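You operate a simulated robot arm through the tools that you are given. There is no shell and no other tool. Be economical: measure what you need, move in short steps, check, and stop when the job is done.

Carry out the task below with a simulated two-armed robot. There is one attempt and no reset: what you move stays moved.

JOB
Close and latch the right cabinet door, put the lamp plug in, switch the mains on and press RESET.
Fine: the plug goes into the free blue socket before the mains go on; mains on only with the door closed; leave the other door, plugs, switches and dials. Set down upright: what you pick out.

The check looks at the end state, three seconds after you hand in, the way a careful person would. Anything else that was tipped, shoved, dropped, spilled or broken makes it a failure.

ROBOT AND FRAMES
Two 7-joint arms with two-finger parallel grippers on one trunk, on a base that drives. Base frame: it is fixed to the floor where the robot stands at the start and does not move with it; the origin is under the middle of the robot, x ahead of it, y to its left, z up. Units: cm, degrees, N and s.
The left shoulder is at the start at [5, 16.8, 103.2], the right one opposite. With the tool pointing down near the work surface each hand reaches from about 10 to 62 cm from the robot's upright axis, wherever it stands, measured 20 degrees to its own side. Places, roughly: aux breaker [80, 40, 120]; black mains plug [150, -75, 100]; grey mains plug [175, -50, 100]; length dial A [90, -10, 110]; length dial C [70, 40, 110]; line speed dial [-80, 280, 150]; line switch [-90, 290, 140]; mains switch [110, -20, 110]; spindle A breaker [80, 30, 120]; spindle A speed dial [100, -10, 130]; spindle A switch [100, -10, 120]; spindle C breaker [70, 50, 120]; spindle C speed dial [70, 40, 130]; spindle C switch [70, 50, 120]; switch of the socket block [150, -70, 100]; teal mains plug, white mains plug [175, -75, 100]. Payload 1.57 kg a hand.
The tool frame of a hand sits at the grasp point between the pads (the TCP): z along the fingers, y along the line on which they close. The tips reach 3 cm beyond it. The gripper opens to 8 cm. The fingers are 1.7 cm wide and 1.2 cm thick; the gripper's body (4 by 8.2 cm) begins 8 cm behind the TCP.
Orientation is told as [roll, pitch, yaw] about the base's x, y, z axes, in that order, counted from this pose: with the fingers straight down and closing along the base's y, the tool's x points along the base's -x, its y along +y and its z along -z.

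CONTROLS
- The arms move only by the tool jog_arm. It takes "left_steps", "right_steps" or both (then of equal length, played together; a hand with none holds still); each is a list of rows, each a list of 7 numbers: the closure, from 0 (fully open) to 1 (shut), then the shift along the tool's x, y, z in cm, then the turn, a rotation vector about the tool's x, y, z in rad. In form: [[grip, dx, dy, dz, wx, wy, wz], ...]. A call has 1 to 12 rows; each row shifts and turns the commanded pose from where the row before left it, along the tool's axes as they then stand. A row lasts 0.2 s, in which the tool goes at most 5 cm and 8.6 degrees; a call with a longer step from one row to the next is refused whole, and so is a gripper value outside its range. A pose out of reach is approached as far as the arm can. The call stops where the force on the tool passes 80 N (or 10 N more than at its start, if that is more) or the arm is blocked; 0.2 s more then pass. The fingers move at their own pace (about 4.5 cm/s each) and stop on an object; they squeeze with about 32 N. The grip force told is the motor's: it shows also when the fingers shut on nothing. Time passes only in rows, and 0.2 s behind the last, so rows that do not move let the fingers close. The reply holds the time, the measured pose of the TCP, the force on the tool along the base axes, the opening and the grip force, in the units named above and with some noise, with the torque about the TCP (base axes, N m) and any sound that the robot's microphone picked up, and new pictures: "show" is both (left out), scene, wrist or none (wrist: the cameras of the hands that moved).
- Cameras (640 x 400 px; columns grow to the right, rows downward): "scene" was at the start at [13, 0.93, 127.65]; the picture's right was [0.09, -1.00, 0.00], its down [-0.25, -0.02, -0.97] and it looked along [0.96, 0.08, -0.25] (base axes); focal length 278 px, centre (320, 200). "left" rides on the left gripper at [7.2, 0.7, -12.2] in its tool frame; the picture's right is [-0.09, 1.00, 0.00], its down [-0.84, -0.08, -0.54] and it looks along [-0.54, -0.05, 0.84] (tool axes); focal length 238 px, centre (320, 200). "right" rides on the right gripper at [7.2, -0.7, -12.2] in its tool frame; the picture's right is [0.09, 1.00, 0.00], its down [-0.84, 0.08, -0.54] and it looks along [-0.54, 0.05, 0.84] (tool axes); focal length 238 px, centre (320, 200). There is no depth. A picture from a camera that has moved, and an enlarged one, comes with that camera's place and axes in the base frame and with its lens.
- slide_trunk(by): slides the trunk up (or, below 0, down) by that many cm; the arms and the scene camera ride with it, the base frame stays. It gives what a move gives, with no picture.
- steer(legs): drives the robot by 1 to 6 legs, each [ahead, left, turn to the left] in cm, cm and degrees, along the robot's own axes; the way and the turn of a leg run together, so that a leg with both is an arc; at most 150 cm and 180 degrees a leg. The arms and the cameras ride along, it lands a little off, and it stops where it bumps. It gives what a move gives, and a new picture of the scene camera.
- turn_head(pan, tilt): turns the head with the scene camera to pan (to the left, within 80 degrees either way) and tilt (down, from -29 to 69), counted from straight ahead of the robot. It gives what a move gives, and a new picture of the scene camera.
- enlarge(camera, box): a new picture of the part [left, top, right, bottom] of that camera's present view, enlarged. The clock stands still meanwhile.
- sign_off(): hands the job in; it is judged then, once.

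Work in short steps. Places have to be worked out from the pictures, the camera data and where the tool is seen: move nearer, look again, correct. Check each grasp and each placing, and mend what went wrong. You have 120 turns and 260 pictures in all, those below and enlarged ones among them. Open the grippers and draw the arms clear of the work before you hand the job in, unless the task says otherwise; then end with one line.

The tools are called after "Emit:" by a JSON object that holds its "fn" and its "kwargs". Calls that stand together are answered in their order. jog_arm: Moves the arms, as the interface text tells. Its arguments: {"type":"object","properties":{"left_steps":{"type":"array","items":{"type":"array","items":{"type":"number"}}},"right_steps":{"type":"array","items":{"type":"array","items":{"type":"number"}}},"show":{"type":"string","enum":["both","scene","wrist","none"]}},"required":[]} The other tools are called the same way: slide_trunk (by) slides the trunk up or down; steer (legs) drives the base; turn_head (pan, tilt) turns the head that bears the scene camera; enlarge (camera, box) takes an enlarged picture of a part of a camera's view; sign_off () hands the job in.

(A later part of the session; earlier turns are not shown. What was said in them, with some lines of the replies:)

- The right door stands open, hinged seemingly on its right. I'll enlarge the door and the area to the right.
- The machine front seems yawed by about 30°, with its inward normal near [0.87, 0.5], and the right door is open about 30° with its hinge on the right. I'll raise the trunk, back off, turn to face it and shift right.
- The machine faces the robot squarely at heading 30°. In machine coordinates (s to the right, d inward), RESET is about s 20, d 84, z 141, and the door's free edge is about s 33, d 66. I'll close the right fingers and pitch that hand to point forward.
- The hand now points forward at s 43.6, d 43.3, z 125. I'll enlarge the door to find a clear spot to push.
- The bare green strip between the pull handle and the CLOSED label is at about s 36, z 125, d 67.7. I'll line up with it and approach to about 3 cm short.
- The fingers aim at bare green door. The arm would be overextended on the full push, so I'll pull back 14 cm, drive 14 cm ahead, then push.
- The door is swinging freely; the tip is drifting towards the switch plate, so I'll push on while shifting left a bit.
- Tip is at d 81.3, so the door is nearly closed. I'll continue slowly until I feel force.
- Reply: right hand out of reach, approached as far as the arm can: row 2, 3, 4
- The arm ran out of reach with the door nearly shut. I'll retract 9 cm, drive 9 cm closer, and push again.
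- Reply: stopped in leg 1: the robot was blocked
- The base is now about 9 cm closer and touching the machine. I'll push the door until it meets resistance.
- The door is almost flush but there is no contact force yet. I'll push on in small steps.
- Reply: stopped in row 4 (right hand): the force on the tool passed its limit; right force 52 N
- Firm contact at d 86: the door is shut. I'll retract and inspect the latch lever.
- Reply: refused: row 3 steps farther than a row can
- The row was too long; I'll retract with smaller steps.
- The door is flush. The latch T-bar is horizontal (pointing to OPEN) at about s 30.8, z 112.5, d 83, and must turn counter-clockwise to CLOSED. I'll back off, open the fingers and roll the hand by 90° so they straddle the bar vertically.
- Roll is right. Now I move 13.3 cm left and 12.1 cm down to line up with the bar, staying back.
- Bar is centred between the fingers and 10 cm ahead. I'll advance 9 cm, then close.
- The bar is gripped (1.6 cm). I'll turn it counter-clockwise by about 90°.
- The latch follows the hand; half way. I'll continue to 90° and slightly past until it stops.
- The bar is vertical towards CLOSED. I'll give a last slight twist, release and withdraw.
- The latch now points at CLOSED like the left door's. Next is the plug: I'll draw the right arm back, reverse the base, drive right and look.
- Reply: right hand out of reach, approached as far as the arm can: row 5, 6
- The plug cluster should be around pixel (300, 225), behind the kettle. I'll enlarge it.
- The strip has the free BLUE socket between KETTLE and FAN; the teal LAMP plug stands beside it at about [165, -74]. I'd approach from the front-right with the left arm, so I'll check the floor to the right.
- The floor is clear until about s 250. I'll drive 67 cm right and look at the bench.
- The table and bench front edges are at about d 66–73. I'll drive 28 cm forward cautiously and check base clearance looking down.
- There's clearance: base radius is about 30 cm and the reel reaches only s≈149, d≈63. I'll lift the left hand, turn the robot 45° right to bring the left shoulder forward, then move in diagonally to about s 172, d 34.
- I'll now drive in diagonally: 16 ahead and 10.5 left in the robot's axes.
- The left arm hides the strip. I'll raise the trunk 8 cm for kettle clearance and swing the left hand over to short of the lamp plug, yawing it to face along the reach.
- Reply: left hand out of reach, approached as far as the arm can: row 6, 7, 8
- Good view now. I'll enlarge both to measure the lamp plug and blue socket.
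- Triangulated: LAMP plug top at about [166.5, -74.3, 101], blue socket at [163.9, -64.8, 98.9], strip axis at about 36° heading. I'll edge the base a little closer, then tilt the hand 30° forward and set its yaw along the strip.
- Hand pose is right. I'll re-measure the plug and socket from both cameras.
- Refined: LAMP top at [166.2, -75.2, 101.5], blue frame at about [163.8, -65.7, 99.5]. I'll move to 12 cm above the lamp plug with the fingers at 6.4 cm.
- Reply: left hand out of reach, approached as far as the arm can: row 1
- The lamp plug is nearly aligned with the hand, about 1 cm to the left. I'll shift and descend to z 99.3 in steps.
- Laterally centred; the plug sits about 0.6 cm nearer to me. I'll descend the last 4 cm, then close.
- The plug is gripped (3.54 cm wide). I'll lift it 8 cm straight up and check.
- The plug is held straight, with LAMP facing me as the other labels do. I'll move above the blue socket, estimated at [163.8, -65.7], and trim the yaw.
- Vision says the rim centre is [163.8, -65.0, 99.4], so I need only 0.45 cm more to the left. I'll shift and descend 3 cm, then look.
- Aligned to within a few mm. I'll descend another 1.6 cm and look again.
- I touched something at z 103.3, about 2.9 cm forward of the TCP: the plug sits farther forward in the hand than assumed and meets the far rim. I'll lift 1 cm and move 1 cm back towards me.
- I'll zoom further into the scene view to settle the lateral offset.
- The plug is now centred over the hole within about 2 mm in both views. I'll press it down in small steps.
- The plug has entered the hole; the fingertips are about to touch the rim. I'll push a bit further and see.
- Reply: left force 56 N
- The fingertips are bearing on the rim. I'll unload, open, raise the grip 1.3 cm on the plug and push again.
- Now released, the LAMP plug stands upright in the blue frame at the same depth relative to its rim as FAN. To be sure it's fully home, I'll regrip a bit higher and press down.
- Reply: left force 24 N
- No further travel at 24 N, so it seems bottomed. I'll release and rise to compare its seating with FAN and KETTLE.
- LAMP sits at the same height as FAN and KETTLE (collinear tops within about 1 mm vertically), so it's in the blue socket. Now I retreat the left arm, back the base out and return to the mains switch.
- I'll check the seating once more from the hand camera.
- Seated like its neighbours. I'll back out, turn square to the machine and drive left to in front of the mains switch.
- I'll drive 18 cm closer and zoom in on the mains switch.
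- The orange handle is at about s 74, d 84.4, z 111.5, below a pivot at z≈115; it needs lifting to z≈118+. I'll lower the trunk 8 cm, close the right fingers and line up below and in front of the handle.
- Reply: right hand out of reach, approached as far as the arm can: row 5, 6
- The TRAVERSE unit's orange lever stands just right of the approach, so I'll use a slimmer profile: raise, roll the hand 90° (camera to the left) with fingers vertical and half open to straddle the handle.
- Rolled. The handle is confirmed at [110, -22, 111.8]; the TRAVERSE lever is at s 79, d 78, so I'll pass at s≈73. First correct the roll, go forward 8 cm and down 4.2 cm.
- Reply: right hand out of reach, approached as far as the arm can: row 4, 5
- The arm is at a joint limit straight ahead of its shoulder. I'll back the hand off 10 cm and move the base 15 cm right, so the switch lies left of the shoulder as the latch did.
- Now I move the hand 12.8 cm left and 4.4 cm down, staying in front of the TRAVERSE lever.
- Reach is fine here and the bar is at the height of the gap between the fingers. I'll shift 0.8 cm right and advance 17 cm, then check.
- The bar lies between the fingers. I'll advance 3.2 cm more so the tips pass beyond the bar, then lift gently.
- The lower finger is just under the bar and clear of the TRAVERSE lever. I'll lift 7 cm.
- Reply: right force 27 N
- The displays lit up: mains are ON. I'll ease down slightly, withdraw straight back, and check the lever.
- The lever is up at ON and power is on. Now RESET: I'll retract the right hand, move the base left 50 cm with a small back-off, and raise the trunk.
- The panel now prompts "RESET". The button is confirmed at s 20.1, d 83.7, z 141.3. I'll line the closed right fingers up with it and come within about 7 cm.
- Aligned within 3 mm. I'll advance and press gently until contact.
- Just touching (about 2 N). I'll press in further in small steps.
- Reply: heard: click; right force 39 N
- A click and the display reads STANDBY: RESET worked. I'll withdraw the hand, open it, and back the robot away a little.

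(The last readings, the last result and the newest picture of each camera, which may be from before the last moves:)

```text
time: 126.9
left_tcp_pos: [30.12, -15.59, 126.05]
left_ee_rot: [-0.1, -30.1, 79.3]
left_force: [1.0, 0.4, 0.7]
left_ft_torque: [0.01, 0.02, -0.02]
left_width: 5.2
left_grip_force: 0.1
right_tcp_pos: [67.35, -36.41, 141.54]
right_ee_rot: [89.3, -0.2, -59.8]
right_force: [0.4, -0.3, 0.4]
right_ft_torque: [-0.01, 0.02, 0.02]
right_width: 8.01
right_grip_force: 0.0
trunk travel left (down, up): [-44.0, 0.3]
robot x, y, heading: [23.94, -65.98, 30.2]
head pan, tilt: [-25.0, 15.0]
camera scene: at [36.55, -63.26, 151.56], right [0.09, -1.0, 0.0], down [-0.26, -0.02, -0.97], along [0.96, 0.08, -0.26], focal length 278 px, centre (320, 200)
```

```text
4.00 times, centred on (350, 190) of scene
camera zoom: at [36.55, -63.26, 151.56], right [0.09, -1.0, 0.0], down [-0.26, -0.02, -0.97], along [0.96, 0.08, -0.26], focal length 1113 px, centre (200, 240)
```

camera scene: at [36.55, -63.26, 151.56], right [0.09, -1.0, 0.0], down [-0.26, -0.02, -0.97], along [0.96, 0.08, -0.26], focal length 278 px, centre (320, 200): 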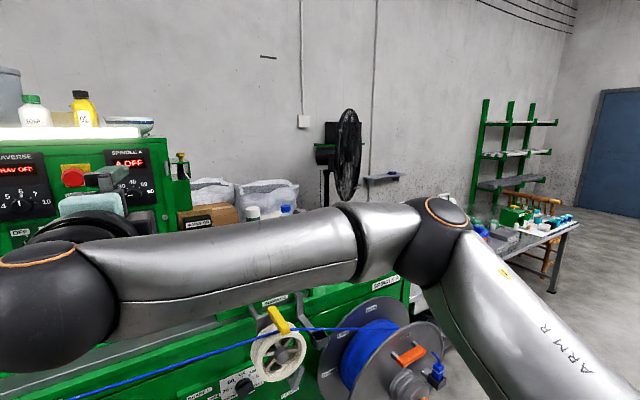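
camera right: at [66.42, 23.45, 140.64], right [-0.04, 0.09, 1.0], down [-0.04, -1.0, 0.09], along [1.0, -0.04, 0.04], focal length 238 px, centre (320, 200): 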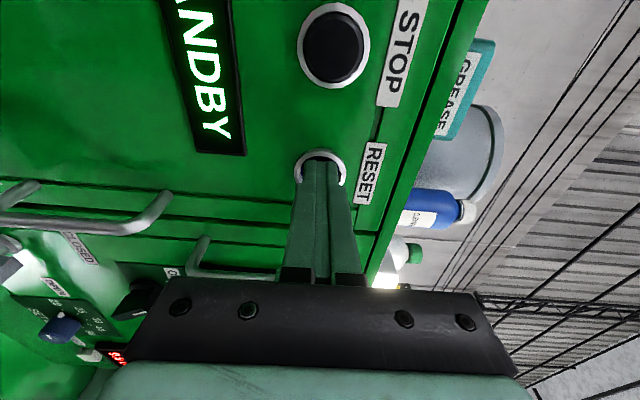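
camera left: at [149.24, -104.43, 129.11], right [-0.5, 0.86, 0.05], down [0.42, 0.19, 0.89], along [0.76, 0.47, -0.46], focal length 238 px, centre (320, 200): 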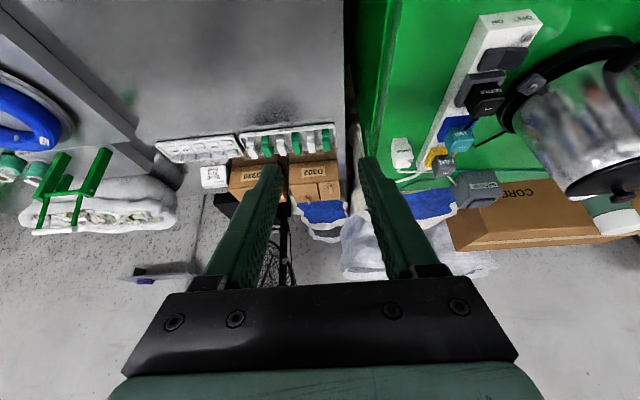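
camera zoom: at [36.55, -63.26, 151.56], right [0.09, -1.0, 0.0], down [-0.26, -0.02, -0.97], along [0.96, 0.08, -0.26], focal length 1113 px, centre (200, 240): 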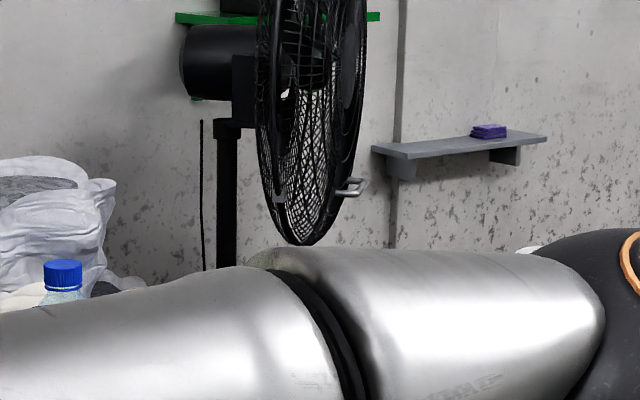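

The light bar on the cabinet glows, consistent with the lamp being powered. I'll take a last look at the plug strip and switch from further right.

Emit:
{"fn": "steer", "kwargs": {"legs": [[-10, -60, 0]]}}

Emit:
{"fn": "turn_head", "kwargs": {"pan": 10, "tilt": 15}}

Emit:
{"fn": "enlarge", "kwargs": {"camera": "scene", "box": [320, 150, 440, 240]}}

Emit:
{"fn": "enlarge", "kwargs": {"camera": "scene", "box": [0, 80, 260, 260]}}

```text
time: 130.3
left_tcp_pos: [51.9, -72.95, 125.91]
left_ee_rot: [-0.1, -30.0, 79.3]
left_force: [0.2, -0.3, 0.0]
left_ft_torque: [0.0, -0.01, 0.0]
left_width: 5.21
left_grip_force: 0.0
right_tcp_pos: [89.12, -93.96, 141.52]
right_ee_rot: [89.3, -0.2, -59.8]
right_force: [-0.3, 0.1, 0.1]
right_ft_torque: [0.03, 0.03, 0.0]
right_width: 8.01
right_grip_force: 0.0
trunk travel left (down, up): [-44.0, 0.3]
robot x, y, heading: [45.68, -123.72, 30.2]
head pan, tilt: [-25.0, 15.0]
camera scene: at [58.21, -120.72, 151.56], right [0.09, -1.0, 0.0], down [-0.26, -0.02, -0.97], along [0.96, 0.08, -0.26], focal length 278 px, centre (320, 200)
```

scene: 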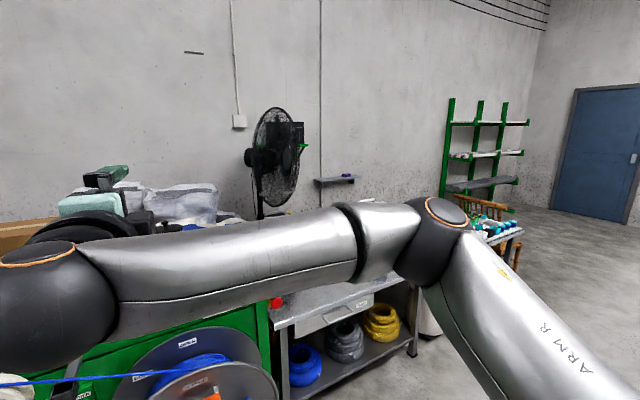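

```text
time: 131.4
left_tcp_pos: [51.85, -72.95, 126.01]
left_ee_rot: [-0.1, -30.0, 79.3]
left_force: [-0.2, 0.1, -0.1]
left_ft_torque: [-0.01, -0.02, 0.01]
left_width: 5.21
left_grip_force: 0.0
right_tcp_pos: [89.09, -93.91, 141.42]
right_ee_rot: [89.3, -0.2, -59.8]
right_force: [-0.4, -0.6, -0.4]
right_ft_torque: [-0.01, 0.01, -0.01]
right_width: 8.0
right_grip_force: 0.0
trunk travel left (down, up): [-44.0, 0.3]
robot x, y, heading: [45.88, -124.21, 30.1]
head pan, tilt: [10.0, 15.0]
camera scene: at [56.06, -115.5, 151.56], right [0.64, -0.77, 0.0], down [-0.2, -0.17, -0.97], along [0.74, 0.62, -0.26], focal length 278 px, centre (320, 200)
```

scene: 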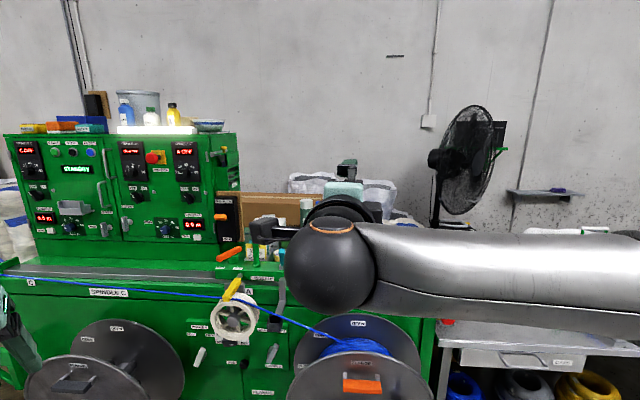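

```text
4.44 times, centred on (380, 195) of scene
camera zoom: at [56.06, -115.5, 151.56], right [0.64, -0.77, 0.0], down [-0.2, -0.17, -0.97], along [0.74, 0.62, -0.26], focal length 1236 px, centre (53, 222)
```

zoom: 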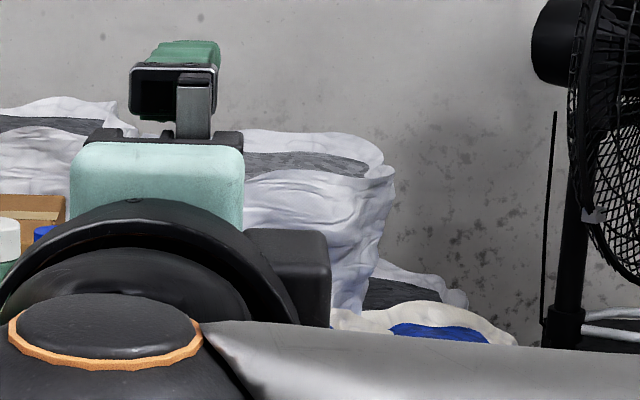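

```text
2.22 times, centred on (130, 170) of scene
camera zoom: at [56.06, -115.5, 151.56], right [0.64, -0.77, 0.0], down [-0.2, -0.17, -0.97], along [0.74, 0.62, -0.26], focal length 618 px, centre (742, 267)
```

zoom: 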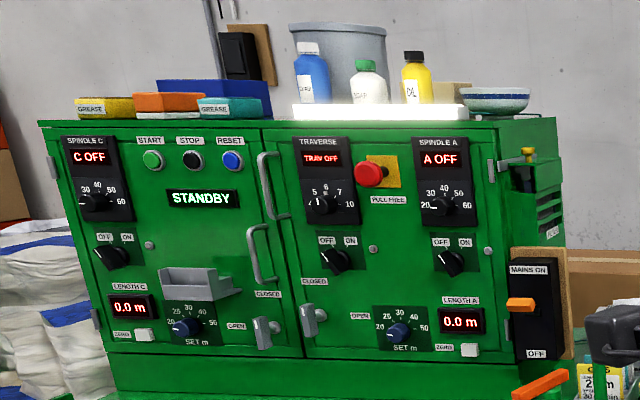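

Door closed and latched, mains ON, STANDBY after RESET, lamp lit, and the arms are clear with both hands empty. I'm handing in.

Emit:
{"fn": "sign_off", "kwargs": {}}

```text
The job is handed in.
```

The right cabinet door is closed and latched, the lamp plug is in the blue socket, the mains are on, and RESET is pressed: the panel reads STANDBY and the light bar on the cabinet, which I take to be the lamp, is lit.
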